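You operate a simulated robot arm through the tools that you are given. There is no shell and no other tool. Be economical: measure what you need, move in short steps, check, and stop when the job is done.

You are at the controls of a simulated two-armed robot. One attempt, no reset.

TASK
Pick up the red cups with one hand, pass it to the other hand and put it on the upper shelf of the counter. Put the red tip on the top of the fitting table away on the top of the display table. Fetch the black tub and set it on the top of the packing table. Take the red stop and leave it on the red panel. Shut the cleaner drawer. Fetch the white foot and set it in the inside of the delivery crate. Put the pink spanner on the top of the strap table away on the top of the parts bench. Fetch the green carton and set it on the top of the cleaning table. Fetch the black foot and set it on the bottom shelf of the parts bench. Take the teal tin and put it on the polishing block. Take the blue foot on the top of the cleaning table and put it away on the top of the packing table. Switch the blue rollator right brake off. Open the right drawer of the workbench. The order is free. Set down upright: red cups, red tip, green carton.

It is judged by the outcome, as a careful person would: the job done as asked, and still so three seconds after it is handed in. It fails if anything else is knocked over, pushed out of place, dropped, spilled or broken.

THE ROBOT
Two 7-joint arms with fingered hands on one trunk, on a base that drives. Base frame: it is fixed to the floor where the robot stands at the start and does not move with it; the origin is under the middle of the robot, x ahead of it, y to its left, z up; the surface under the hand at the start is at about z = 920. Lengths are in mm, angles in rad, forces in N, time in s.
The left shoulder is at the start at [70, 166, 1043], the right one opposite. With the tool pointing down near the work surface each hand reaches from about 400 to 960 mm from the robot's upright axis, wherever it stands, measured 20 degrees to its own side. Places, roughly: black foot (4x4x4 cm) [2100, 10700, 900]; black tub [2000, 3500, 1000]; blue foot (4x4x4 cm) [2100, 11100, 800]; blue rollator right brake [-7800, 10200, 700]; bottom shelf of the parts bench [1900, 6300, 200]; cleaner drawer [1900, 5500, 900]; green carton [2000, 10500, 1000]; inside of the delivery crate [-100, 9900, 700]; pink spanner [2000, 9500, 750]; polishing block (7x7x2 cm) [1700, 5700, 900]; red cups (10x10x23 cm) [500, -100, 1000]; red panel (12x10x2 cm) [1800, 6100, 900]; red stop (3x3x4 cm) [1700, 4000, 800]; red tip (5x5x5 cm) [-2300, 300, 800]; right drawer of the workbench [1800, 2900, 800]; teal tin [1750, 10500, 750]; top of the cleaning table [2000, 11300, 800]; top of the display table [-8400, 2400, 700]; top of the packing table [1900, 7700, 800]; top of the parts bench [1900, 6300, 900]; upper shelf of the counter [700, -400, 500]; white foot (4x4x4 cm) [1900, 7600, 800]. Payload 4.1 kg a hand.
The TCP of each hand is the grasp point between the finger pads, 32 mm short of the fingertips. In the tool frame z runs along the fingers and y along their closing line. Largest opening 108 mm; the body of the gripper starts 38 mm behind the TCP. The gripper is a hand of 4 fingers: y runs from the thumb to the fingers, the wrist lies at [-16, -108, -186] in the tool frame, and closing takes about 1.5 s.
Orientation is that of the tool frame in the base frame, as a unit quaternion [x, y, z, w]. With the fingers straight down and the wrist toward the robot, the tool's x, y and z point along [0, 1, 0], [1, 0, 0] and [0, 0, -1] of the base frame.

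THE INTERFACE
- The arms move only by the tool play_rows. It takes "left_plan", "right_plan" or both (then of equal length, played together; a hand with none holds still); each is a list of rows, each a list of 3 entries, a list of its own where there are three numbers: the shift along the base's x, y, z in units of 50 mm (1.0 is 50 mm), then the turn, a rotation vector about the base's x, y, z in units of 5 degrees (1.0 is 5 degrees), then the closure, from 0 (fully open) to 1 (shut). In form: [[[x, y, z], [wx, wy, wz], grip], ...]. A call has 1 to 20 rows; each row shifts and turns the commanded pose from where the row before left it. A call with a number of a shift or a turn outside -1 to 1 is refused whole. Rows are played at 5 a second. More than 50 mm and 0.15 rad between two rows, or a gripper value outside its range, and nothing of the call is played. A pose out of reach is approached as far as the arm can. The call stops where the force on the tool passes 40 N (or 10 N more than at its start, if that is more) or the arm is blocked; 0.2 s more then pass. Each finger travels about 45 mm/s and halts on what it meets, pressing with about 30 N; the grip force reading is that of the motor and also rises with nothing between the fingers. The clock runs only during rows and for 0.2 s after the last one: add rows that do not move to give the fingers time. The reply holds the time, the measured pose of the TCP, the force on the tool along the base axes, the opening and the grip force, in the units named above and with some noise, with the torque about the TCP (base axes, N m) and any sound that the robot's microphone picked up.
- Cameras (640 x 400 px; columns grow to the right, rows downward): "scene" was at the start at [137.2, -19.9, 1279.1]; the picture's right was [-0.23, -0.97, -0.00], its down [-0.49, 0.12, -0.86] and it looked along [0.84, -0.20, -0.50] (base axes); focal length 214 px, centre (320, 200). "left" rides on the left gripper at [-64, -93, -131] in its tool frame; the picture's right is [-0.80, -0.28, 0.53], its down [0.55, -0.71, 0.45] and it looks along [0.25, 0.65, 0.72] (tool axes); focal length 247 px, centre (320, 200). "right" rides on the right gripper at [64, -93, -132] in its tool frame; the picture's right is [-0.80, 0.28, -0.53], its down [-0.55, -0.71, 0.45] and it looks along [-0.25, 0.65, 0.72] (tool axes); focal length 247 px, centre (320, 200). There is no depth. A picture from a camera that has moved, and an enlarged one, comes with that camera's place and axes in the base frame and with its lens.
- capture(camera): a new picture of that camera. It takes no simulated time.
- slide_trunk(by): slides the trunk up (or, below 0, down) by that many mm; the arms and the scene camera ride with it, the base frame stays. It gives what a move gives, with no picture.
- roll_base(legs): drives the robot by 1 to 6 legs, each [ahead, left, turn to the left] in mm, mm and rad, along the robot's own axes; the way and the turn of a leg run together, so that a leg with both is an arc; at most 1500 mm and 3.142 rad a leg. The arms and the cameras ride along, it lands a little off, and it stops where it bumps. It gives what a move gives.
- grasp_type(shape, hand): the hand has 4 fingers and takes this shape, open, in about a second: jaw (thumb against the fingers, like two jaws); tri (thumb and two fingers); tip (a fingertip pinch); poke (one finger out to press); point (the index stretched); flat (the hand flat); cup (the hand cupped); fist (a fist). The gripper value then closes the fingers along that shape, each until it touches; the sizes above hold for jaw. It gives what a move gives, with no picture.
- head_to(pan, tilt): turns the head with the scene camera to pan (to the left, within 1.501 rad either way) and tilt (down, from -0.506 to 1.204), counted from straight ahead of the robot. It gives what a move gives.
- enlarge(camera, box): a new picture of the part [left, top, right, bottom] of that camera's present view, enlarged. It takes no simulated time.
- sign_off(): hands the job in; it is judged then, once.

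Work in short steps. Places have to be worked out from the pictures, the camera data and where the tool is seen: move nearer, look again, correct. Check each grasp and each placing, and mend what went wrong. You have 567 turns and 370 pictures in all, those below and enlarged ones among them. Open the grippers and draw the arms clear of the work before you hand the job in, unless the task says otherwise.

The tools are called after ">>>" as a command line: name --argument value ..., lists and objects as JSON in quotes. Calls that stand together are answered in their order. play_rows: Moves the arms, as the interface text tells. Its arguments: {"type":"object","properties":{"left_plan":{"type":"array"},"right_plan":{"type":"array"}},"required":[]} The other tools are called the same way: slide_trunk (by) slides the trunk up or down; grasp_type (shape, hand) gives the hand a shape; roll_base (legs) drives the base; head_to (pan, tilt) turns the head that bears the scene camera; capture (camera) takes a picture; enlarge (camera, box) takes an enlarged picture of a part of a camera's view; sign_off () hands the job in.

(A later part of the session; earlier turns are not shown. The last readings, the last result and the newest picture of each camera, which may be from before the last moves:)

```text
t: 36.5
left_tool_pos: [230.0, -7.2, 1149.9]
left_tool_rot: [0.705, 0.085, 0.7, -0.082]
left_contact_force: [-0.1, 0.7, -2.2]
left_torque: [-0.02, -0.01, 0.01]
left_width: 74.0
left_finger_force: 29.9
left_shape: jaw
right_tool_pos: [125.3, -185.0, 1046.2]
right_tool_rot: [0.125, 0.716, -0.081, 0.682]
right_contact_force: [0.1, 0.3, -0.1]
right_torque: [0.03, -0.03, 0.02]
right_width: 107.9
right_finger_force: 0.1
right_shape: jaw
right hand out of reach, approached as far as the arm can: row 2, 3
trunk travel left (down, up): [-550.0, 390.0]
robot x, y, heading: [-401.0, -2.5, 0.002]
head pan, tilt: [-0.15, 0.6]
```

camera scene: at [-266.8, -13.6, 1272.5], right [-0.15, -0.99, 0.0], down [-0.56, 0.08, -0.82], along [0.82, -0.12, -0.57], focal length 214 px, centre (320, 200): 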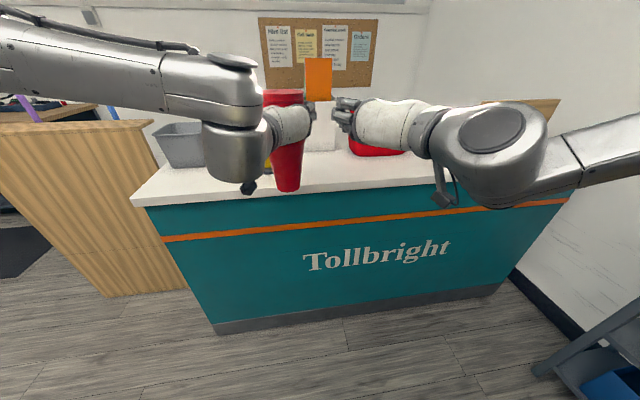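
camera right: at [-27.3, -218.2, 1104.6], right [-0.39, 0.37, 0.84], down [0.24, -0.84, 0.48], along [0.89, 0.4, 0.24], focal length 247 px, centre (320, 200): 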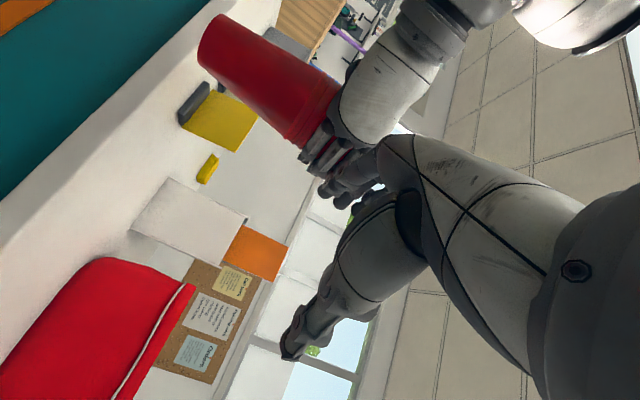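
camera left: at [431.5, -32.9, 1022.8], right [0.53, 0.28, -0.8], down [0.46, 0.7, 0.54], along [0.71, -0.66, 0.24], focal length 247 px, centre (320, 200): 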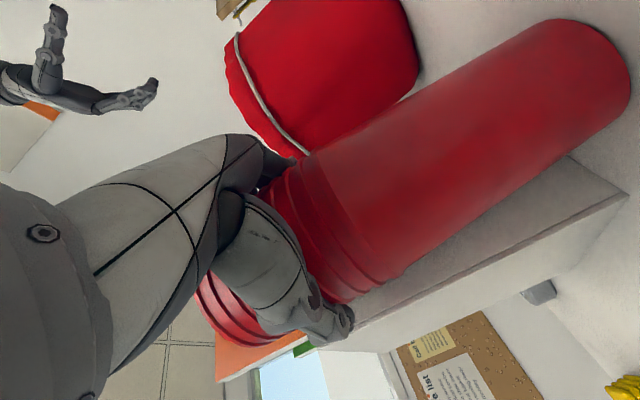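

Right hand is at (125, -185, 1046). I slide it left to stand in line behind the lower cup.

>>> play_rows --right_plan '[[[0.0, 0.82, 0], [0, 0, 0], 0], [[0.0, 0.82, 0], [0, 0, 0], 0], [[0.0, 0.82, 0], [0, 0, 0], 0], [[0.0, 0.82, 0], [0, 0, 0], 0], [[0, 0.82, 0], [0, 0, 0], 0], [[0, 0, 0], [0, 0, 0], 0]]'

>>> capture --camera "right"

>>> capture --camera "left"

```text
t: 37.9
left_tool_pos: [230.0, -5.7, 1148.0]
left_tool_rot: [0.705, 0.085, 0.699, -0.082]
left_contact_force: [0.4, 0.2, -0.5]
left_torque: [-0.01, -0.01, 0.02]
left_width: 74.2
left_finger_force: 29.9
left_shape: jaw
right_tool_pos: [127.0, -111.0, 1080.9]
right_tool_rot: [0.126, 0.716, -0.081, 0.681]
right_contact_force: [0.4, 0.8, -0.6]
right_torque: [0.0, -0.02, 0.01]
right_width: 107.9
right_finger_force: 0.1
right_shape: jaw
right hand out of reach, approached as far as the arm can: row 2, 3, 4, 5
trunk travel left (down, up): [-550.0, 390.0]
robot x, y, heading: [-402.3, -0.8, 0.0]
head pan, tilt: [-0.15, 0.6]
```

```text
339 pictures are left
camera right: at [-27.5, -154.9, 1019.3], right [-0.39, 0.37, 0.84], down [0.24, -0.84, 0.48], along [0.89, 0.4, 0.24], focal length 247 px, centre (320, 200)
```

right: 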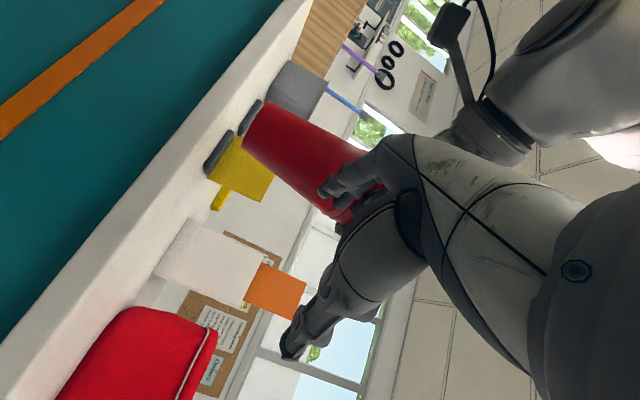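

```text
338 pictures are left
camera left: at [80.3, 53.9, 1085.7], right [0.45, 0.4, -0.8], down [0.28, 0.79, 0.54], along [0.85, -0.46, 0.24], focal length 247 px, centre (320, 200)
```

left: 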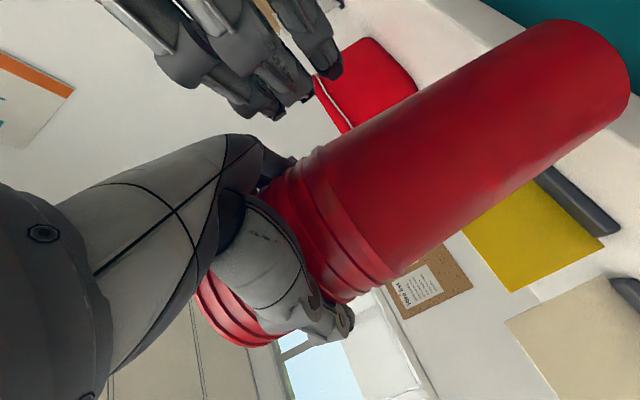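

The right hand can't cross further this close to the body. Instead I move the cups forward with the left hand, place the right hand farther out, then draw the cups back into its open fingers.

>>> play_rows --left_plan '[[[0.7, -0.4, 0], [0, 0, -0.4], 1], [[0.7, -0.4, 0], [0, 0, -0.4], 1], [[0.7, -0.4, 0], [0, 0, -0.4], 1], [[0, 0, 0], [0, 0, 0], 1]]'

>>> play_rows --right_plan '[[[0.8, 0, 0], [0, 0, 0], 0], [[0.8, 0.2, -0.3], [0, 0, 0], 0], [[0.6, 0.3, -0.4], [0, 0, 0], 0], [[0, 0.5, 0], [0, 0, 0], 0], [[0, 0, 0], [0, 0, 0], 0]]'

>>> capture --camera "scene"

>>> capture --camera "left"

```text
t: 38.9
left_tool_pos: [335.0, -67.0, 1146.2]
left_tool_rot: [0.709, 0.047, 0.702, -0.045]
left_contact_force: [-0.5, 0.1, -1.7]
left_torque: [0.0, 0.01, 0.0]
left_width: 74.4
left_finger_force: 29.9
left_shape: jaw
right_tool_pos: [127.8, -109.4, 1081.7]
right_tool_rot: [0.125, 0.716, -0.081, 0.682]
right_contact_force: [-0.2, -0.2, 0.6]
right_torque: [-0.03, 0.01, -0.04]
right_width: 107.9
right_finger_force: 0.0
right_shape: jaw
trunk travel left (down, up): [-550.0, 390.0]
robot x, y, heading: [-400.0, -2.1, 0.006]
head pan, tilt: [-0.15, 0.6]
```

```text
t: 40.1
left_tool_pos: [336.0, -67.4, 1145.7]
left_tool_rot: [0.709, 0.048, 0.702, -0.044]
left_contact_force: [0.2, -0.2, -1.3]
left_torque: [-0.04, -0.02, -0.02]
left_width: 74.3
left_finger_force: 29.9
left_shape: jaw
right_tool_pos: [214.4, -128.8, 1080.3]
right_tool_rot: [0.124, 0.717, -0.082, 0.681]
right_contact_force: [-0.2, -0.1, 0.0]
right_torque: [-0.01, -0.03, 0.0]
right_width: 107.8
right_finger_force: 0.0
right_shape: jaw
right hand out of reach, approached as far as the arm can: row 1, 2, 3, 4
trunk travel left (down, up): [-550.0, 390.0]
robot x, y, heading: [-403.6, 1.7, 0.0]
head pan, tilt: [-0.15, 0.6]
```

```text
337 pictures are left
camera scene: at [-266.0, -12.9, 1272.4], right [-0.15, -0.99, 0.0], down [-0.56, 0.08, -0.82], along [0.82, -0.12, -0.57], focal length 214 px, centre (320, 200)
```

scene: 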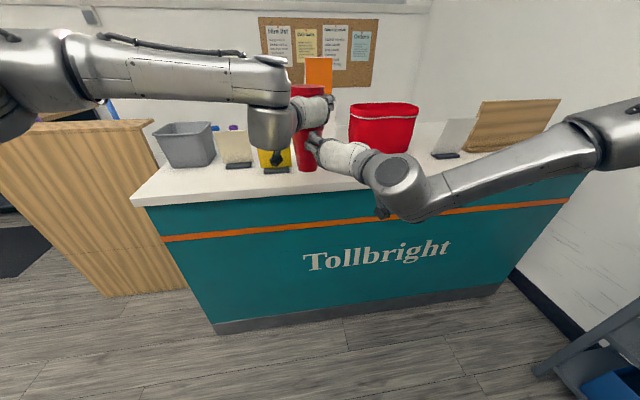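

```text
336 pictures are left
camera left: at [192.8, 7.9, 1083.1], right [0.48, 0.35, -0.8], down [0.36, 0.76, 0.54], along [0.8, -0.55, 0.24], focal length 247 px, centre (320, 200)
```

left: 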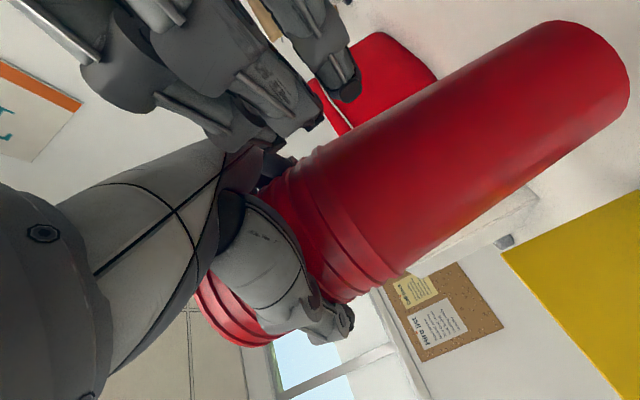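

The right fingers are close under the left hand, so I retreat it a little right and down while yawing it to point left-forward, which should relieve its wrist.

>>> play_rows --right_plan '[[[-0.4, -0.6, -0.3], [0, 0, 0], 0], [[0, -0.5, -0.4], [0, 0, 0.9], 0], [[0, -0.2, 0], [0, 0, 0.9], 0], [[0, -0.2, 0], [0, 0, 0.9], 0], [[0, -0.2, 0], [0, 0, 0.9], 0], [[0, 0, 0], [0, 0, 0.9], 0], [[0, 0, 0], [0, 0, 0.9], 0], [[0, 0, 0], [0, 0, 0.9], 0], [[0, 0, 0], [0, 0, 0], 0]]'

>>> capture --camera "scene"

```text
t: 42.1
left_tool_pos: [334.9, -66.3, 1144.8]
left_tool_rot: [0.709, 0.047, 0.703, -0.045]
left_contact_force: [-0.5, 0.1, -0.4]
left_torque: [-0.02, 0.0, 0.04]
left_width: 74.3
left_finger_force: 30.1
left_shape: jaw
right_tool_pos: [194.8, -211.7, 1045.6]
right_tool_rot: [-0.075, 0.724, 0.106, 0.677]
right_contact_force: [-0.1, -0.2, -0.3]
right_torque: [0.01, 0.0, 0.01]
right_width: 108.3
right_finger_force: 0.1
right_shape: jaw
trunk travel left (down, up): [-550.0, 390.0]
robot x, y, heading: [-401.9, 0.4, 0.002]
head pan, tilt: [-0.15, 0.6]
```

```text
335 pictures are left
camera scene: at [-266.4, -13.0, 1272.4], right [-0.15, -0.99, 0.0], down [-0.56, 0.08, -0.82], along [0.82, -0.12, -0.57], focal length 214 px, centre (320, 200)
```

scene: 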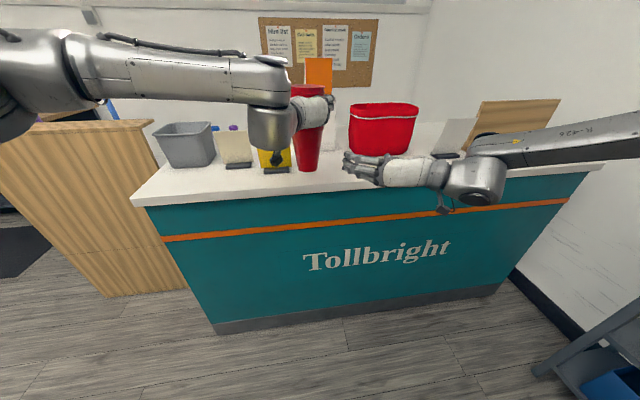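

That pose is well in reach. I yaw on to about +30° and move to the pre-grasp point behind the lower cup at (250, -114).

>>> play_rows --right_plan '[[[0, 0, 0], [0.12, -0.2, 1], 0], [[0, 0, 0], [0.12, -0.2, 1], 0], [[0.1, 0.5, 0], [0.12, -0.2, 1], 0], [[0.5, 0.7, 0], [0, 0, 0], 0], [[0.5, 0.76, -0.05], [0, 0, 0], 0], [[0, 0, 0], [0, 0, 0], 0]]'

>>> capture --camera "right"

>>> capture --camera "left"

```text
t: 43.5
left_tool_pos: [334.9, -66.8, 1145.9]
left_tool_rot: [0.709, 0.047, 0.702, -0.045]
left_contact_force: [-0.4, 0.3, -0.7]
left_torque: [0.02, -0.01, 0.03]
left_width: 74.3
left_finger_force: 30.2
left_shape: jaw
right_tool_pos: [240.4, -120.7, 1048.6]
right_tool_rot: [-0.16, 0.688, 0.203, 0.678]
right_contact_force: [1.2, 1.1, 0.7]
right_torque: [0.01, -0.01, 0.0]
right_width: 108.1
right_finger_force: 0.0
right_shape: jaw
right hand out of reach, approached as far as the arm can: row 5
trunk travel left (down, up): [-550.0, 390.0]
robot x, y, heading: [-403.5, -3.9, 0.006]
head pan, tilt: [-0.15, 0.6]
```

```text
334 pictures are left
camera right: at [169.1, -261.3, 978.5], right [-0.58, -0.06, 0.81], down [0.75, -0.42, 0.5], along [0.31, 0.91, 0.29], focal length 247 px, centre (320, 200)
```

right: 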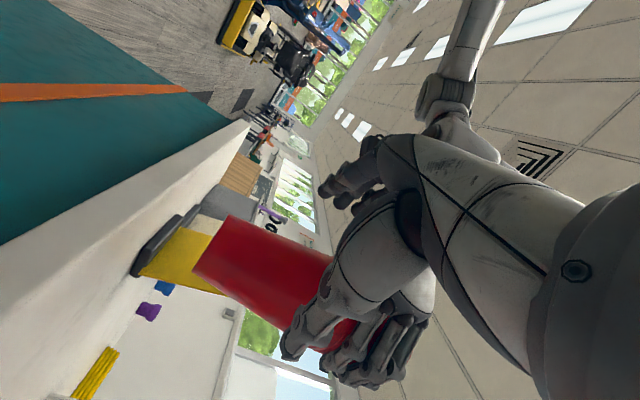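

```text
333 pictures are left
camera left: at [192.1, 8.3, 1083.6], right [0.48, 0.35, -0.8], down [0.36, 0.76, 0.54], along [0.8, -0.55, 0.24], focal length 247 px, centre (320, 200)
```

left: 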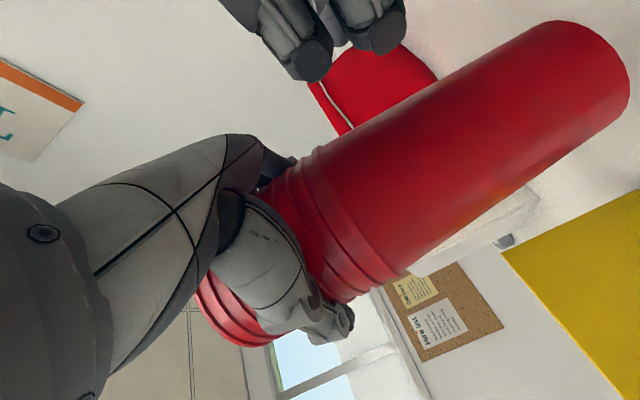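

Right hand is now aligned (cup lies 107 mm straight ahead of it, 1 mm off axis). I lower it 8 mm for clearance and draw the cups back toward it with the left hand in steps.

>>> play_rows --right_plan '[[[0, 0, -0.16], [0, 0, 0], 0], [[0, 0, 0], [0, 0, 0], 0], [[0, 0, 0], [0, 0, 0], 0], [[0, 0, 0], [0, 0, 0], 0]]' --left_plan '[[[-0.4, -0.23, 0], [0, 0, -0.3], 1], [[-0.4, -0.23, 0], [0, 0, -0.3], 1], [[-0.4, -0.23, 0], [0, 0, -0.3], 1], [[0, 0, 0], [0, 0, 0], 1]]'

>>> capture --camera "scene"

>>> capture --camera "left"

```text
t: 44.5
left_tool_pos: [277.8, -101.1, 1146.7]
left_tool_rot: [0.71, 0.019, 0.704, -0.018]
left_contact_force: [-0.5, -0.3, -0.9]
left_torque: [-0.05, -0.01, -0.01]
left_width: 74.1
left_finger_force: 30.2
left_shape: jaw
right_tool_pos: [236.8, -122.1, 1042.8]
right_tool_rot: [-0.159, 0.689, 0.203, 0.678]
right_contact_force: [0.1, -0.8, -1.0]
right_torque: [0.0, 0.03, -0.02]
right_width: 107.8
right_finger_force: 0.1
right_shape: jaw
right hand out of reach, approached as far as the arm can: row 1
trunk travel left (down, up): [-550.0, 390.0]
robot x, y, heading: [-404.5, 0.2, 0.007]
head pan, tilt: [-0.15, 0.6]
```

```text
332 pictures are left
camera scene: at [-266.0, -12.3, 1272.4], right [-0.15, -0.99, 0.0], down [-0.56, 0.08, -0.82], along [0.82, -0.12, -0.57], focal length 214 px, centre (320, 200)
```

scene: 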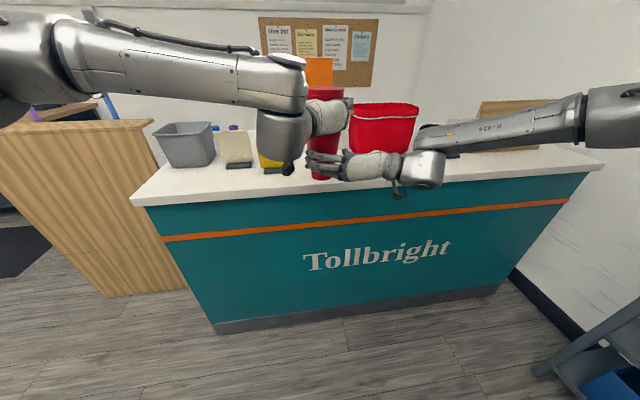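

```text
331 pictures are left
camera left: at [139.8, -15.9, 1085.4], right [0.51, 0.31, -0.8], down [0.41, 0.73, 0.54], along [0.75, -0.61, 0.24], focal length 247 px, centre (320, 200)
```

left: 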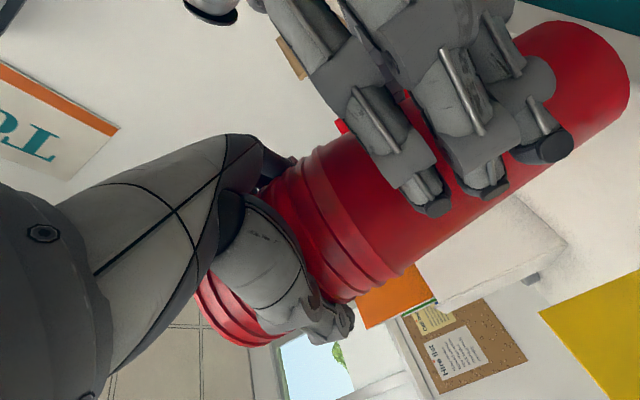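

The cup is entering the right hand on axis (44 mm to go). I pull it the rest of the way plus a few millimetres.

>>> play_rows --left_plan '[[[-0.3, -0.17, 0], [0, 0, -0.2], 1], [[-0.3, -0.17, 0], [0, 0, -0.2], 1], [[-0.35, -0.2, 0], [0, 0, -0.2], 1], [[0, 0, 0], [0, 0, 0], 1]]'

>>> capture --camera "right"

>>> capture --camera "left"

```text
t: 45.5
left_tool_pos: [227.5, -128.1, 1147.6]
left_tool_rot: [0.71, 0.0, 0.704, 0.0]
left_contact_force: [2.2, -0.7, -1.0]
left_torque: [0.0, -0.26, -0.06]
left_width: 73.7
left_finger_force: 29.7
left_shape: jaw
right_tool_pos: [236.3, -123.2, 1042.6]
right_tool_rot: [-0.161, 0.688, 0.203, 0.678]
right_contact_force: [-3.1, 0.1, -1.2]
right_torque: [0.02, -0.02, 0.06]
right_width: 107.9
right_finger_force: 0.1
right_shape: jaw
trunk travel left (down, up): [-550.0, 390.0]
robot x, y, heading: [-405.2, -1.3, 0.005]
head pan, tilt: [-0.15, 0.6]
```

```text
330 pictures are left
camera right: at [166.6, -263.3, 972.1], right [-0.58, -0.06, 0.81], down [0.76, -0.42, 0.5], along [0.31, 0.91, 0.29], focal length 247 px, centre (320, 200)
```

right: 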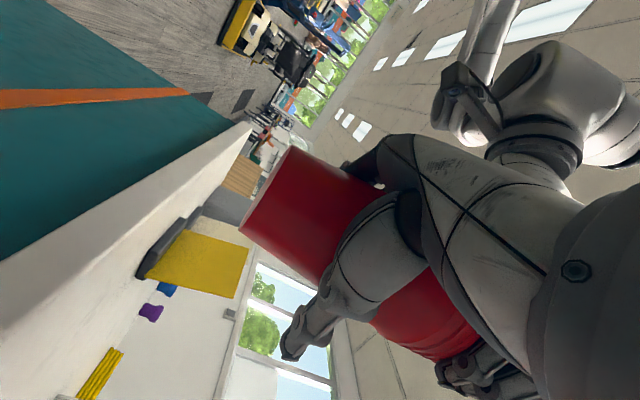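

```text
329 pictures are left
camera left: at [95.9, -35.3, 1085.9], right [0.53, 0.28, -0.8], down [0.45, 0.71, 0.54], along [0.72, -0.65, 0.24], focal length 247 px, centre (320, 200)
```

left: 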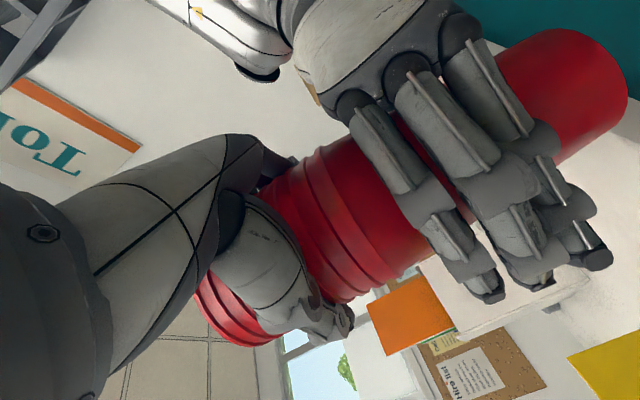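

Light contact (3 N), cup deep inside the right hand. I close the right hand while the left still holds.

>>> play_rows --right_plan '[[[0, 0, 0], [0, 0, 0], 0.2], [[0, 0, 0], [0, 0, 0], 0.4], [[0, 0, 0], [0, 0, 0], 0.6], [[0, 0, 0], [0, 0, 0], 0.8], [[0, 0, 0], [0, 0, 0], 1], [[0, 0, 0], [0, 0, 0], 1], [[0, 0, 0], [0, 0, 0], 1]]'

>>> capture --camera "left"

```text
t: 47.1
left_tool_pos: [227.3, -129.3, 1148.5]
left_tool_rot: [0.71, 0.001, 0.704, 0.0]
left_contact_force: [1.3, -4.1, -1.4]
left_torque: [-0.23, -0.11, -0.17]
left_width: 73.8
left_finger_force: 29.6
left_shape: jaw
right_tool_pos: [237.3, -122.3, 1042.2]
right_tool_rot: [-0.16, 0.688, 0.203, 0.678]
right_contact_force: [-1.3, 4.2, -0.8]
right_torque: [-0.15, -0.04, 0.13]
right_width: 50.0
right_finger_force: 30.1
right_shape: jaw
trunk travel left (down, up): [-550.0, 390.0]
robot x, y, heading: [-401.1, 1.1, 0.004]
head pan, tilt: [-0.15, 0.6]
```

```text
328 pictures are left
camera left: at [95.6, -35.6, 1085.9], right [0.53, 0.28, -0.8], down [0.45, 0.71, 0.54], along [0.72, -0.65, 0.24], focal length 247 px, centre (320, 200)
```

left: 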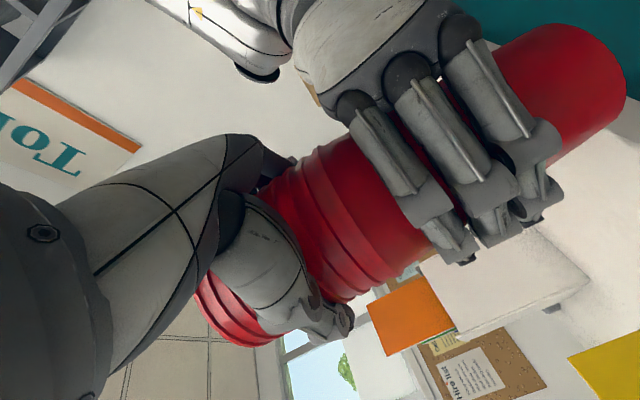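

Both hands hold the stack. I open the left hand, then raise it up off the stack.

>>> play_rows --left_plan '[[[0, 0, 0], [0, 0, 0], 0.6], [[0, 0, 0], [0, 0, 0], 0.2], [[0, 0, 0], [0, 0, 0], 0], [[0, 0, 0], [0, 0, 0], 0], [[0, 0, 0], [0, 0, 0], 0], [[0, 0, 0], [0, 0, 0], 0], [[0, 0, 0], [0, 0, 0], 0]]'

>>> play_rows --left_plan '[[[-0.3, 0, 0], [0, 0, 0], 0], [[-0.2, 0, 0.5], [0, 0, 0], 0], [[0, 0, 0.7], [0, 0, 0], 0], [[0, 0, 0.7], [0, 0, 0], 0], [[0, 0, 0.7], [0, 0, 0], 0], [[0, 0.5, 0.3], [0, 0, 0], 0], [[0, 0.9, 0], [0, 0, 0], 0], [[0, 0.9, 0], [0, 0, 0], 0], [[0, 0.9, 0], [0, 0, 0], 0]]'

>>> capture --camera "scene"

```text
t: 48.7
left_tool_pos: [227.6, -128.4, 1148.1]
left_tool_rot: [0.71, 0.0, 0.704, 0.0]
left_contact_force: [-2.0, -2.7, -0.9]
left_torque: [-0.12, 0.03, 0.21]
left_width: 107.7
left_finger_force: 0.0
left_shape: jaw
right_tool_pos: [237.3, -122.9, 1043.9]
right_tool_rot: [-0.159, 0.688, 0.203, 0.678]
right_contact_force: [1.5, 3.4, 0.7]
right_torque: [-0.12, 0.25, -0.18]
right_width: 49.9
right_finger_force: 30.0
right_shape: jaw
trunk travel left (down, up): [-550.0, 390.0]
robot x, y, heading: [-403.2, -1.9, 0.009]
head pan, tilt: [-0.15, 0.6]
```

```text
t: 50.7
left_tool_pos: [201.7, 34.9, 1293.3]
left_tool_rot: [0.711, 0.002, 0.704, 0.002]
left_contact_force: [0.0, 0.2, -0.4]
left_torque: [0.0, 0.0, -0.05]
left_width: 108.0
left_finger_force: 0.1
left_shape: jaw
right_tool_pos: [235.2, -120.2, 1043.3]
right_tool_rot: [-0.16, 0.689, 0.202, 0.677]
right_contact_force: [0.1, -0.9, -0.1]
right_torque: [0.04, -0.04, 0.02]
right_width: 50.0
right_finger_force: 29.6
right_shape: jaw
trunk travel left (down, up): [-550.0, 390.0]
robot x, y, heading: [-401.1, -5.6, 0.003]
head pan, tilt: [-0.15, 0.6]
```

```text
327 pictures are left
camera scene: at [-267.0, -10.4, 1272.6], right [-0.15, -0.99, 0.0], down [-0.56, 0.08, -0.83], along [0.82, -0.12, -0.56], focal length 214 px, centre (320, 200)
```

scene: 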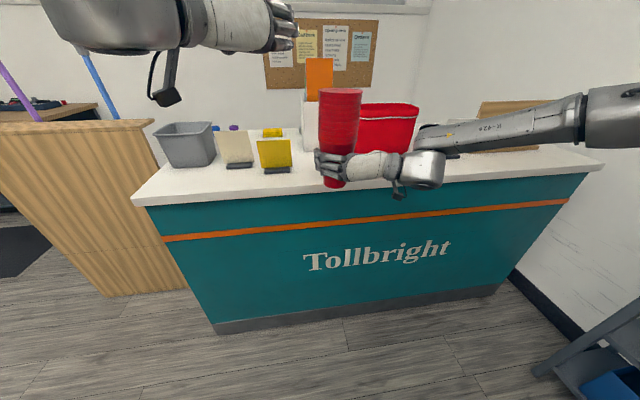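

The handover worked. Now I look for a way around the counter: I turn the head left.

>>> head_to --pan 0.75 --tilt 0.45

>>> capture --camera "scene"

```text
t: 51.9
left_tool_pos: [202.6, 30.9, 1293.7]
left_tool_rot: [0.71, 0.001, 0.705, 0.001]
left_contact_force: [0.2, -0.5, 0.5]
left_torque: [0.01, 0.0, 0.03]
left_width: 107.8
left_finger_force: 0.2
left_shape: jaw
right_tool_pos: [237.5, -122.7, 1042.6]
right_tool_rot: [-0.16, 0.688, 0.204, 0.678]
right_contact_force: [-0.8, 0.0, -0.3]
right_torque: [0.02, -0.01, 0.01]
right_width: 49.9
right_finger_force: 29.6
right_shape: jaw
trunk travel left (down, up): [-550.0, 390.0]
robot x, y, heading: [-404.6, -1.7, 0.003]
head pan, tilt: [0.75, 0.45]
```

```text
326 pictures are left
camera scene: at [-286.6, 63.1, 1286.0], right [0.68, -0.73, 0.0], down [-0.32, -0.3, -0.9], along [0.66, 0.62, -0.44], focal length 214 px, centre (320, 200)
```

scene: 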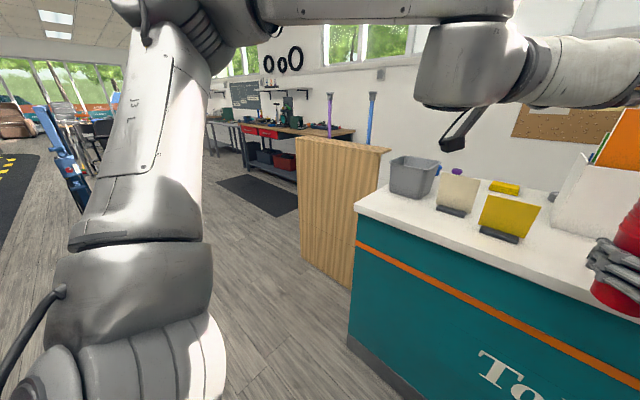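

There is open floor to the left past the wooden panel (its end at y≈1230). I strafe left 1500 mm and look toward the back of the counter.

>>> roll_base --legs '[[0, 1500, 0]]'

>>> head_to --pan -0.5 --tilt 0.5

>>> capture --camera "scene"

```text
t: 59.3
left_tool_pos: [199.6, 1524.5, 1293.1]
left_tool_rot: [0.71, 0.0, 0.704, 0.001]
left_contact_force: [0.2, 0.1, 0.2]
left_torque: [0.0, 0.0, 0.0]
left_width: 107.5
left_finger_force: 0.0
left_shape: jaw
right_tool_pos: [233.4, 1370.8, 1043.2]
right_tool_rot: [-0.16, 0.689, 0.202, 0.678]
right_contact_force: [0.3, 0.7, -0.7]
right_torque: [0.0, -0.03, -0.02]
right_width: 49.7
right_finger_force: 30.4
right_shape: jaw
trunk travel left (down, up): [-550.0, 390.0]
robot x, y, heading: [-408.3, 1492.3, 0.0]
head pan, tilt: [0.75, 0.45]
```

```text
t: 60.7
left_tool_pos: [200.2, 1524.4, 1293.9]
left_tool_rot: [0.71, 0.0, 0.704, 0.001]
left_contact_force: [0.6, 0.1, -0.3]
left_torque: [0.01, 0.0, 0.01]
left_width: 107.9
left_finger_force: 0.0
left_shape: jaw
right_tool_pos: [232.8, 1370.8, 1042.5]
right_tool_rot: [-0.159, 0.688, 0.203, 0.678]
right_contact_force: [-0.5, 1.0, -0.4]
right_torque: [0.0, 0.01, 0.01]
right_width: 49.9
right_finger_force: 30.2
right_shape: jaw
trunk travel left (down, up): [-550.0, 390.0]
robot x, y, heading: [-406.8, 1493.9, 0.001]
head pan, tilt: [-0.499, 0.499]
```

```text
325 pictures are left
camera scene: at [-277.0, 1450.8, 1281.5], right [-0.48, -0.88, 0.0], down [-0.42, 0.23, -0.88], along [0.77, -0.42, -0.48], focal length 214 px, centre (320, 200)
```

scene: 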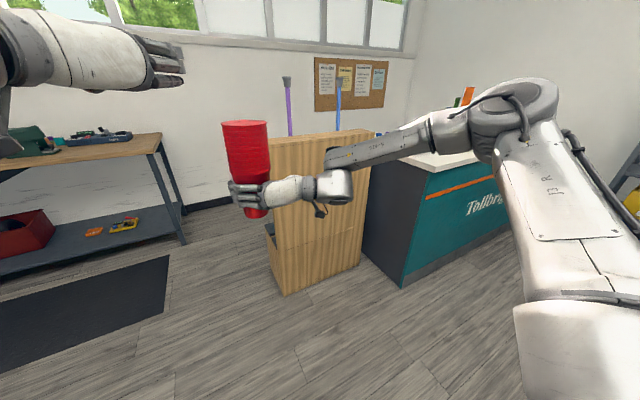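

There is a passage between the workbench (right end near y≈1800) and the wooden stand. I drive forward 900 mm and look right.

>>> roll_base --legs '[[900, 0, 0]]'

>>> head_to --pan -0.9 --tilt 0.6

>>> capture --camera "scene"

>>> head_to --pan 0.1 --tilt 0.6

>>> capture --camera "scene"

```text
t: 63.8
left_tool_pos: [733.3, 1526.7, 1296.7]
left_tool_rot: [0.707, -0.001, 0.707, 0.002]
left_contact_force: [-0.3, 0.0, -0.3]
left_torque: [-0.01, 0.01, -0.01]
left_width: 107.6
left_finger_force: 0.1
left_shape: jaw
right_tool_pos: [762.4, 1380.0, 1057.4]
right_tool_rot: [-0.16, 0.682, 0.211, 0.681]
right_contact_force: [-0.4, 0.4, -0.1]
right_torque: [0.01, -0.04, -0.04]
right_width: 49.7
right_finger_force: 30.4
right_shape: jaw
trunk travel left (down, up): [-550.0, 390.0]
robot x, y, heading: [136.1, 1497.4, 0.002]
head pan, tilt: [-0.499, 0.499]
stopped in leg 1: the robot was blocked; the commanded pose is now the measured one
```

```text
t: 64.6
left_tool_pos: [731.6, 1528.8, 1298.7]
left_tool_rot: [0.707, 0.0, 0.708, 0.003]
left_contact_force: [-0.1, 0.1, -0.9]
left_torque: [0.02, -0.02, 0.0]
left_width: 108.0
left_finger_force: 0.0
left_shape: jaw
right_tool_pos: [764.4, 1379.4, 1055.9]
right_tool_rot: [-0.16, 0.683, 0.209, 0.681]
right_contact_force: [0.6, -0.2, 0.6]
right_torque: [0.02, -0.02, 0.01]
right_width: 49.9
right_finger_force: 29.6
right_shape: jaw
trunk travel left (down, up): [-550.0, 390.0]
robot x, y, heading: [138.4, 1494.4, 0.002]
head pan, tilt: [-0.901, 0.6]
```

```text
324 pictures are left
camera scene: at [230.0, 1430.6, 1273.9], right [-0.78, -0.62, -0.01], down [-0.34, 0.44, -0.83], along [0.52, -0.65, -0.56], focal length 214 px, centre (320, 200)
```

scene: 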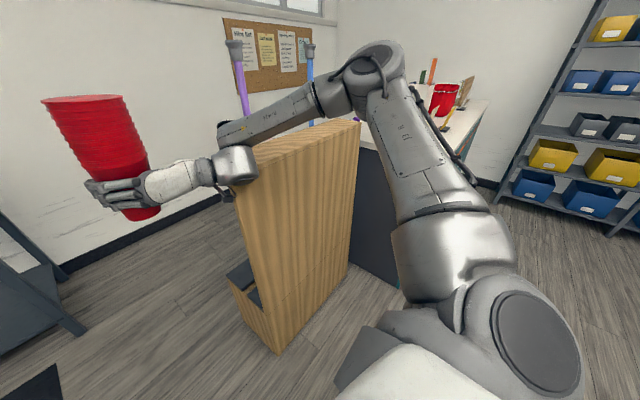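

```text
t: 65.9
left_tool_pos: [731.4, 1529.4, 1297.6]
left_tool_rot: [0.707, 0.001, 0.707, 0.003]
left_contact_force: [0.2, 0.0, -0.7]
left_torque: [0.02, 0.01, -0.04]
left_width: 108.1
left_finger_force: 0.1
left_shape: jaw
right_tool_pos: [763.5, 1380.6, 1056.4]
right_tool_rot: [-0.161, 0.683, 0.209, 0.681]
right_contact_force: [0.0, -0.3, -0.2]
right_torque: [0.03, 0.02, -0.01]
right_width: 50.1
right_finger_force: 29.9
right_shape: jaw
trunk travel left (down, up): [-550.0, 390.0]
robot x, y, heading: [137.2, 1493.8, -0.0]
head pan, tilt: [0.099, 0.6]
```

```text
323 pictures are left
camera scene: at [263.0, 1508.4, 1273.8], right [0.1, -1.0, 0.0], down [-0.55, -0.06, -0.83], along [0.83, 0.08, -0.56], focal length 214 px, centre (320, 200)
```

scene: 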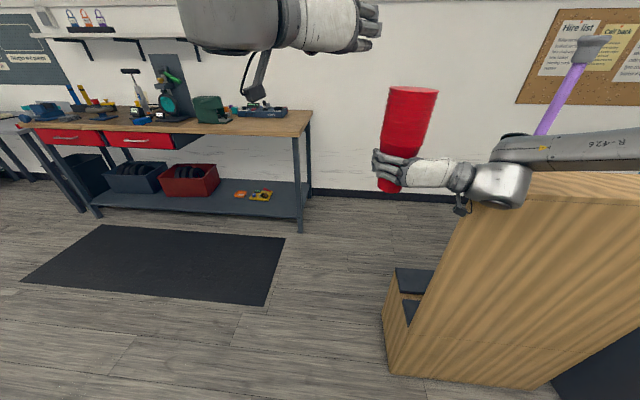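

The right forearm met the wooden stand (the stand did not move). I back off and raise the trunk fully, so the arms pass above the stand and bench.

>>> roll_base --legs '[[-150, 0, 0], [0, 250, 0]]'

>>> slide_trunk --by 380

>>> head_to --pan -0.6 --tilt 0.7

>>> capture --camera "scene"

```text
t: 66.6
left_tool_pos: [732.4, 1527.2, 1293.9]
left_tool_rot: [0.709, -0.001, 0.706, 0.001]
left_contact_force: [0.4, 1.1, -0.9]
left_torque: [-0.04, -0.01, 0.03]
left_width: 107.9
left_finger_force: 0.1
left_shape: jaw
right_tool_pos: [761.6, 1380.0, 1057.2]
right_tool_rot: [-0.16, 0.683, 0.212, 0.681]
right_contact_force: [-0.8, 0.3, -0.7]
right_torque: [0.02, 0.0, 0.03]
right_width: 50.1
right_finger_force: 29.7
right_shape: jaw
trunk travel left (down, up): [-550.0, 390.0]
robot x, y, heading: [130.4, 1494.0, -0.005]
head pan, tilt: [0.099, 0.6]
stopped in leg 1: the robot was blocked; the commanded pose is now the measured one
```

```text
t: 70.3
left_tool_pos: [738.8, 1524.4, 1672.0]
left_tool_rot: [0.71, -0.001, 0.704, 0.002]
left_contact_force: [-0.2, -0.1, -0.2]
left_torque: [0.01, 0.04, -0.03]
left_width: 108.1
left_finger_force: 0.0
left_shape: jaw
right_tool_pos: [768.8, 1377.6, 1432.8]
right_tool_rot: [-0.158, 0.685, 0.212, 0.679]
right_contact_force: [0.1, -0.1, -1.1]
right_torque: [0.04, -0.01, -0.01]
right_width: 50.2
right_finger_force: 30.3
right_shape: jaw
trunk travel left (down, up): [-930.0, 10.0]
robot x, y, heading: [131.4, 1497.4, -0.0]
head pan, tilt: [0.099, 0.6]
```

```text
t: 71.3
left_tool_pos: [739.1, 1524.9, 1673.1]
left_tool_rot: [0.711, 0.0, 0.703, 0.003]
left_contact_force: [0.4, 0.6, -0.4]
left_torque: [-0.02, -0.01, -0.01]
left_width: 107.9
left_finger_force: 0.1
left_shape: jaw
right_tool_pos: [769.0, 1378.9, 1433.5]
right_tool_rot: [-0.159, 0.685, 0.211, 0.679]
right_contact_force: [0.3, 0.7, -1.4]
right_torque: [0.04, 0.0, 0.0]
right_width: 49.9
right_finger_force: 30.0
right_shape: jaw
trunk travel left (down, up): [-930.0, 10.0]
robot x, y, heading: [131.2, 1496.8, -0.004]
head pan, tilt: [-0.6, 0.7]
```

```text
322 pictures are left
camera scene: at [252.1, 1448.3, 1643.8], right [-0.56, -0.83, 0.0], down [-0.53, 0.36, -0.76], along [0.63, -0.43, -0.64], focal length 214 px, centre (320, 200)
```

scene: 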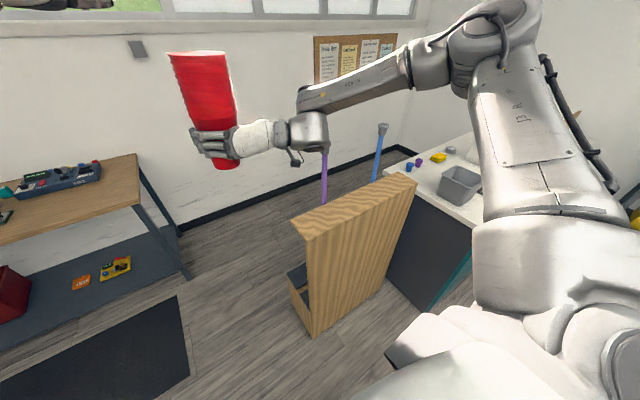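

Arms are now high enough. I plan a path: left to y≈1840, ahead to x≈950, then turn around to face −x.

>>> roll_base --legs '[[0, 340, 0], [817, 0, 0], [0, 0, 3.14]]'

>>> head_to --pan 1.4 --tilt 0.8

>>> capture --camera "scene"

```text
t: 84.8
left_tool_pos: [334.2, 1825.8, 1672.0]
left_tool_rot: [0.014, 0.71, 0.014, -0.704]
left_contact_force: [0.1, 0.4, 0.0]
left_torque: [0.03, 0.03, -0.01]
left_width: 107.9
left_finger_force: 0.0
left_shape: jaw
right_tool_pos: [310.8, 1973.8, 1432.8]
right_tool_rot: [0.687, 0.146, -0.683, 0.2]
right_contact_force: [0.0, -0.6, -1.7]
right_torque: [-0.04, -0.01, 0.0]
right_width: 49.3
right_finger_force: 30.0
right_shape: jaw
trunk travel left (down, up): [-930.0, 10.0]
robot x, y, heading: [943.2, 1833.8, 3.106]
head pan, tilt: [-0.6, 0.7]
```

```text
t: 86.7
left_tool_pos: [334.8, 1826.0, 1672.4]
left_tool_rot: [0.014, 0.711, 0.014, -0.703]
left_contact_force: [0.3, 0.1, -0.5]
left_torque: [-0.01, -0.02, 0.0]
left_width: 108.0
left_finger_force: 0.0
left_shape: jaw
right_tool_pos: [311.0, 1973.8, 1432.6]
right_tool_rot: [0.688, 0.146, -0.683, 0.199]
right_contact_force: [0.8, 0.3, -1.4]
right_torque: [0.0, 0.02, -0.05]
right_width: 49.6
right_finger_force: 30.4
right_shape: jaw
trunk travel left (down, up): [-930.0, 10.0]
robot x, y, heading: [942.4, 1837.1, 3.103]
head pan, tilt: [1.4, 0.799]
```

```text
321 pictures are left
camera scene: at [874.1, 1758.6, 1635.6], right [-0.98, 0.21, 0.0], down [0.15, 0.7, -0.7], along [-0.14, -0.68, -0.72], focal length 214 px, centre (320, 200)
```

scene: 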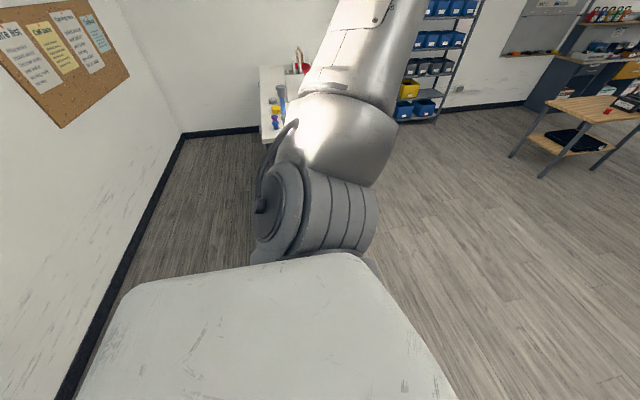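

The aisle behind the counter is clear. I back diagonally through the gap, keeping away from the bench and the stand.

>>> roll_base --legs '[[-790, 517, 0], [0, 0, 0.038]]'

>>> capture --camera "scene"

```text
t: 92.0
left_tool_pos: [1100.6, 1259.3, 1672.8]
left_tool_rot: [0.003, 0.711, 0.004, -0.703]
left_contact_force: [-1.2, 0.0, 0.2]
left_torque: [0.03, -0.03, 0.04]
left_width: 107.9
left_finger_force: 0.0
left_shape: jaw
right_tool_pos: [1071.4, 1404.6, 1432.2]
right_tool_rot: [0.685, 0.156, -0.68, 0.211]
right_contact_force: [0.0, -0.5, -0.6]
right_torque: [0.0, 0.05, 0.0]
right_width: 49.4
right_finger_force: 29.7
right_shape: jaw
trunk travel left (down, up): [-930.0, 10.0]
robot x, y, heading: [1711.5, 1286.8, 3.138]
head pan, tilt: [1.4, 0.799]
```

```text
320 pictures are left
camera scene: at [1641.5, 1208.2, 1635.7], right [-0.98, 0.17, 0.0], down [0.13, 0.71, -0.7], along [-0.12, -0.69, -0.72], focal length 214 px, centre (320, 200)
```

scene: 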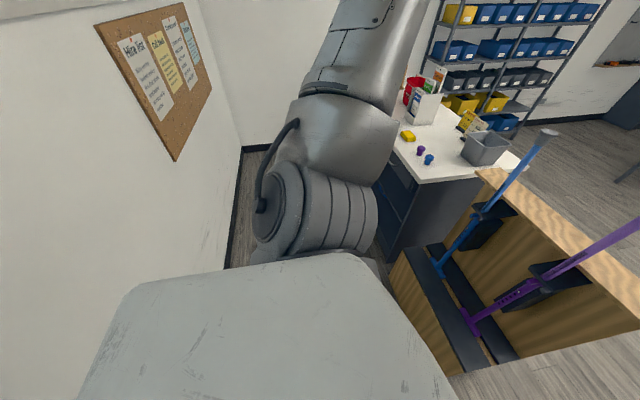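

The way along the aisle is free. I strafe left (−y) to stand behind the shelf at y≈−380.

>>> roll_base --legs '[[0, 1000, 0], [0, 670, 0]]'

>>> head_to --pan 0.1 --tilt 0.95

>>> capture --camera "scene"

```text
t: 100.4
left_tool_pos: [1091.9, -397.1, 1672.7]
left_tool_rot: [0.004, 0.711, 0.003, -0.703]
left_contact_force: [-0.5, 0.3, 0.8]
left_torque: [-0.01, -0.03, 0.0]
left_width: 108.0
left_finger_force: 0.1
left_shape: jaw
right_tool_pos: [1062.9, -251.9, 1432.5]
right_tool_rot: [0.685, 0.155, -0.68, 0.211]
right_contact_force: [-0.4, 0.6, -1.8]
right_torque: [-0.01, 0.01, 0.01]
right_width: 49.5
right_finger_force: 30.1
right_shape: jaw
trunk travel left (down, up): [-930.0, 10.0]
robot x, y, heading: [1700.0, -374.2, 3.132]
head pan, tilt: [1.4, 0.799]
```

```text
t: 101.9
left_tool_pos: [1092.2, -400.6, 1672.2]
left_tool_rot: [0.004, 0.711, 0.004, -0.703]
left_contact_force: [-0.3, 0.0, -0.2]
left_torque: [0.0, -0.02, 0.01]
left_width: 108.1
left_finger_force: 0.1
left_shape: jaw
right_tool_pos: [1061.7, -251.8, 1432.3]
right_tool_rot: [0.685, 0.156, -0.68, 0.209]
right_contact_force: [-0.3, -0.3, -0.7]
right_torque: [-0.04, 0.04, 0.01]
right_width: 49.4
right_finger_force: 29.7
right_shape: jaw
trunk travel left (down, up): [-930.0, 10.0]
robot x, y, heading: [1696.9, -377.8, 3.134]
head pan, tilt: [0.099, 0.949]
```

```text
319 pictures are left
camera scene: at [1574.3, -380.0, 1624.0], right [-0.09, 1.0, 0.0], down [0.81, 0.08, -0.58], along [-0.58, -0.05, -0.81], focal length 214 px, centre (320, 200)
```

scene: 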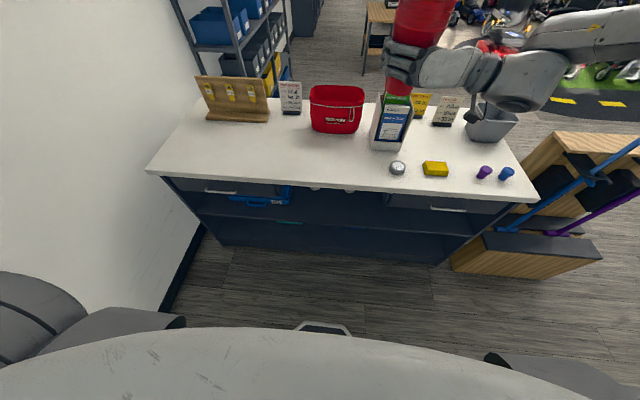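

The back of the counter has drawers at the ends and an open shelf bay in the middle. I back away 180 mm and lower the trunk to look in.

>>> roll_base --legs '[[-180, 0, 0]]'

>>> slide_trunk --by -600

>>> head_to --pan 0.1 --tilt 0.5

>>> capture --camera "scene"

```text
t: 103.4
left_tool_pos: [1268.6, -402.4, 1669.4]
left_tool_rot: [0.003, 0.713, 0.004, -0.701]
left_contact_force: [-1.0, -0.4, -0.5]
left_torque: [0.03, 0.01, 0.0]
left_width: 107.9
left_finger_force: 0.0
left_shape: jaw
right_tool_pos: [1240.7, -253.8, 1430.4]
right_tool_rot: [0.687, 0.155, -0.678, 0.209]
right_contact_force: [-1.3, -0.2, -0.8]
right_torque: [-0.01, 0.01, 0.01]
right_width: 49.4
right_finger_force: 30.0
right_shape: jaw
trunk travel left (down, up): [-930.0, 10.0]
robot x, y, heading: [1881.5, -378.2, 3.132]
head pan, tilt: [0.099, 0.949]
```

```text
refused: -600 is not a number from -400 to 400
```

```text
t: 104.3
left_tool_pos: [1275.4, -402.2, 1672.2]
left_tool_rot: [0.005, 0.71, 0.003, -0.704]
left_contact_force: [0.5, -0.3, -0.4]
left_torque: [0.01, 0.01, 0.02]
left_width: 108.0
left_finger_force: 0.0
left_shape: jaw
right_tool_pos: [1245.7, -254.1, 1433.6]
right_tool_rot: [0.685, 0.155, -0.681, 0.209]
right_contact_force: [0.4, -0.2, -1.2]
right_torque: [0.0, 0.03, 0.0]
right_width: 49.2
right_finger_force: 30.1
right_shape: jaw
trunk travel left (down, up): [-930.0, 10.0]
robot x, y, heading: [1880.5, -374.5, 3.136]
head pan, tilt: [0.099, 0.499]
```

```text
318 pictures are left
camera scene: at [1739.3, -382.6, 1661.6], right [-0.09, 1.0, 0.0], down [0.48, 0.04, -0.88], along [-0.87, -0.08, -0.48], focal length 214 px, centre (320, 200)
```

scene: 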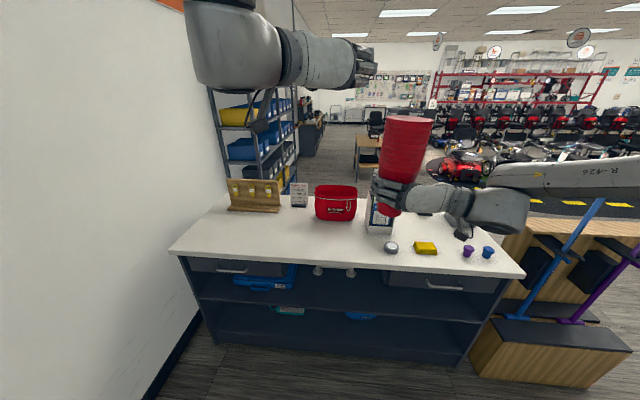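

>>> slide_trunk --by -400

>>> slide_trunk --by -250

>>> capture --camera "scene"

```text
t: 108.1
left_tool_pos: [1273.9, -403.0, 1271.5]
left_tool_rot: [0.003, 0.711, 0.004, -0.704]
left_contact_force: [0.0, -0.1, -0.4]
left_torque: [-0.04, 0.02, -0.06]
left_width: 108.0
left_finger_force: 0.1
left_shape: jaw
right_tool_pos: [1244.3, -253.0, 1033.3]
right_tool_rot: [0.685, 0.155, -0.68, 0.209]
right_contact_force: [0.4, 0.1, -0.9]
right_torque: [-0.02, 0.0, 0.01]
right_width: 49.2
right_finger_force: 30.2
right_shape: jaw
trunk travel left (down, up): [-530.0, 410.0]
robot x, y, heading: [1879.5, -376.7, 3.135]
head pan, tilt: [0.099, 0.499]
```

```text
t: 110.7
left_tool_pos: [1272.8, -400.6, 1021.1]
left_tool_rot: [0.003, 0.711, 0.004, -0.703]
left_contact_force: [-0.1, -0.3, -0.5]
left_torque: [0.0, 0.01, 0.03]
left_width: 108.1
left_finger_force: 0.0
left_shape: jaw
right_tool_pos: [1245.4, -252.1, 783.4]
right_tool_rot: [0.685, 0.155, -0.68, 0.209]
right_contact_force: [0.1, 0.7, -1.6]
right_torque: [-0.01, 0.0, 0.0]
right_width: 49.3
right_finger_force: 30.2
right_shape: jaw
trunk travel left (down, up): [-280.0, 660.0]
robot x, y, heading: [1879.2, -374.1, 3.134]
head pan, tilt: [0.099, 0.499]
```

```text
317 pictures are left
camera scene: at [1738.0, -382.7, 1011.6], right [-0.09, 1.0, 0.0], down [0.48, 0.04, -0.88], along [-0.87, -0.08, -0.48], focal length 214 px, centre (320, 200)
```

scene: 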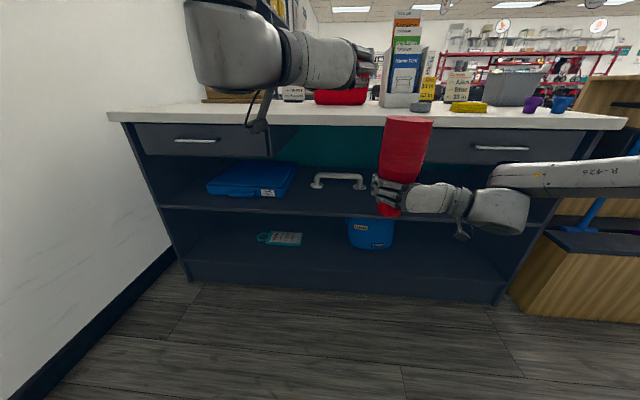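

I can see the shelf: blue box left, a grab bar at x≈740, free space in front of it. Upper shelf height ≈540. I first raise and retract the left hand so it clears the counter top.

>>> play_rows --left_plan '[[[0.4, -0.3, 0.8], [0, 0, 0], 0], [[0.4, -0.3, 0.8], [0, 0, 0], 0], [[0.3, -0.3, 0.8], [0, 0, 0], 0], [[0.3, -0.3, 0.8], [0, 0, 0], 0], [[0.3, -0.3, 0.8], [0, 0, 0], 0], [[0.3, -0.3, 0.8], [0, 0, 0], 0], [[0, 0, 0.8], [0, 0, 0], 0], [[0, 0, 0.8], [0, 0, 0], 0]]'

>>> slide_trunk --by -150

>>> capture --camera "scene"

```text
t: 112.5
left_tool_pos: [1301.3, -423.4, 1098.1]
left_tool_rot: [0.004, 0.71, 0.006, -0.704]
left_contact_force: [0.1, -0.5, -1.1]
left_torque: [-0.01, 0.01, 0.03]
left_width: 108.0
left_finger_force: 0.0
left_shape: jaw
left hand out of reach, approached as far as the arm can: row 2, 3, 4, 5, 6, 7, 8
right_tool_pos: [1245.5, -255.2, 781.4]
right_tool_rot: [0.685, 0.155, -0.68, 0.209]
right_contact_force: [0.2, -0.8, -1.4]
right_torque: [0.01, 0.02, -0.03]
right_width: 49.2
right_finger_force: 30.0
right_shape: jaw
trunk travel left (down, up): [-280.0, 660.0]
robot x, y, heading: [1878.3, -375.1, 3.134]
head pan, tilt: [0.099, 0.499]
```

```text
t: 114.3
left_tool_pos: [1301.6, -422.4, 947.5]
left_tool_rot: [0.003, 0.709, 0.006, -0.705]
left_contact_force: [0.5, -0.5, 0.0]
left_torque: [0.0, -0.01, 0.0]
left_width: 108.0
left_finger_force: 0.1
left_shape: jaw
right_tool_pos: [1245.8, -253.2, 632.2]
right_tool_rot: [0.686, 0.155, -0.68, 0.209]
right_contact_force: [0.3, -0.5, -2.0]
right_torque: [-0.05, 0.04, 0.03]
right_width: 49.6
right_finger_force: 30.0
right_shape: jaw
trunk travel left (down, up): [-130.0, 810.0]
robot x, y, heading: [1874.6, -374.3, 3.132]
head pan, tilt: [0.099, 0.499]
```

```text
316 pictures are left
camera scene: at [1738.1, -382.7, 861.6], right [-0.09, 1.0, 0.0], down [0.48, 0.04, -0.88], along [-0.87, -0.08, -0.48], focal length 214 px, centre (320, 200)
```

scene: 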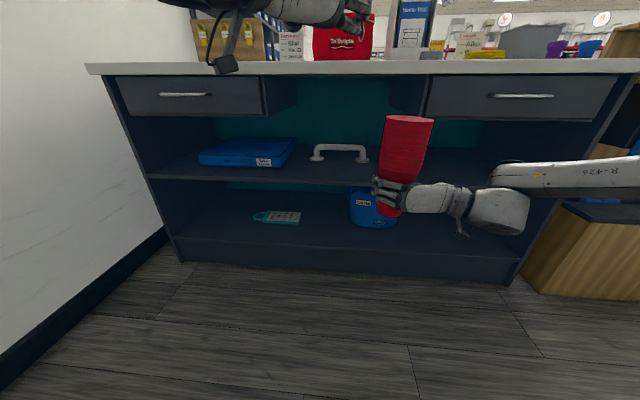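

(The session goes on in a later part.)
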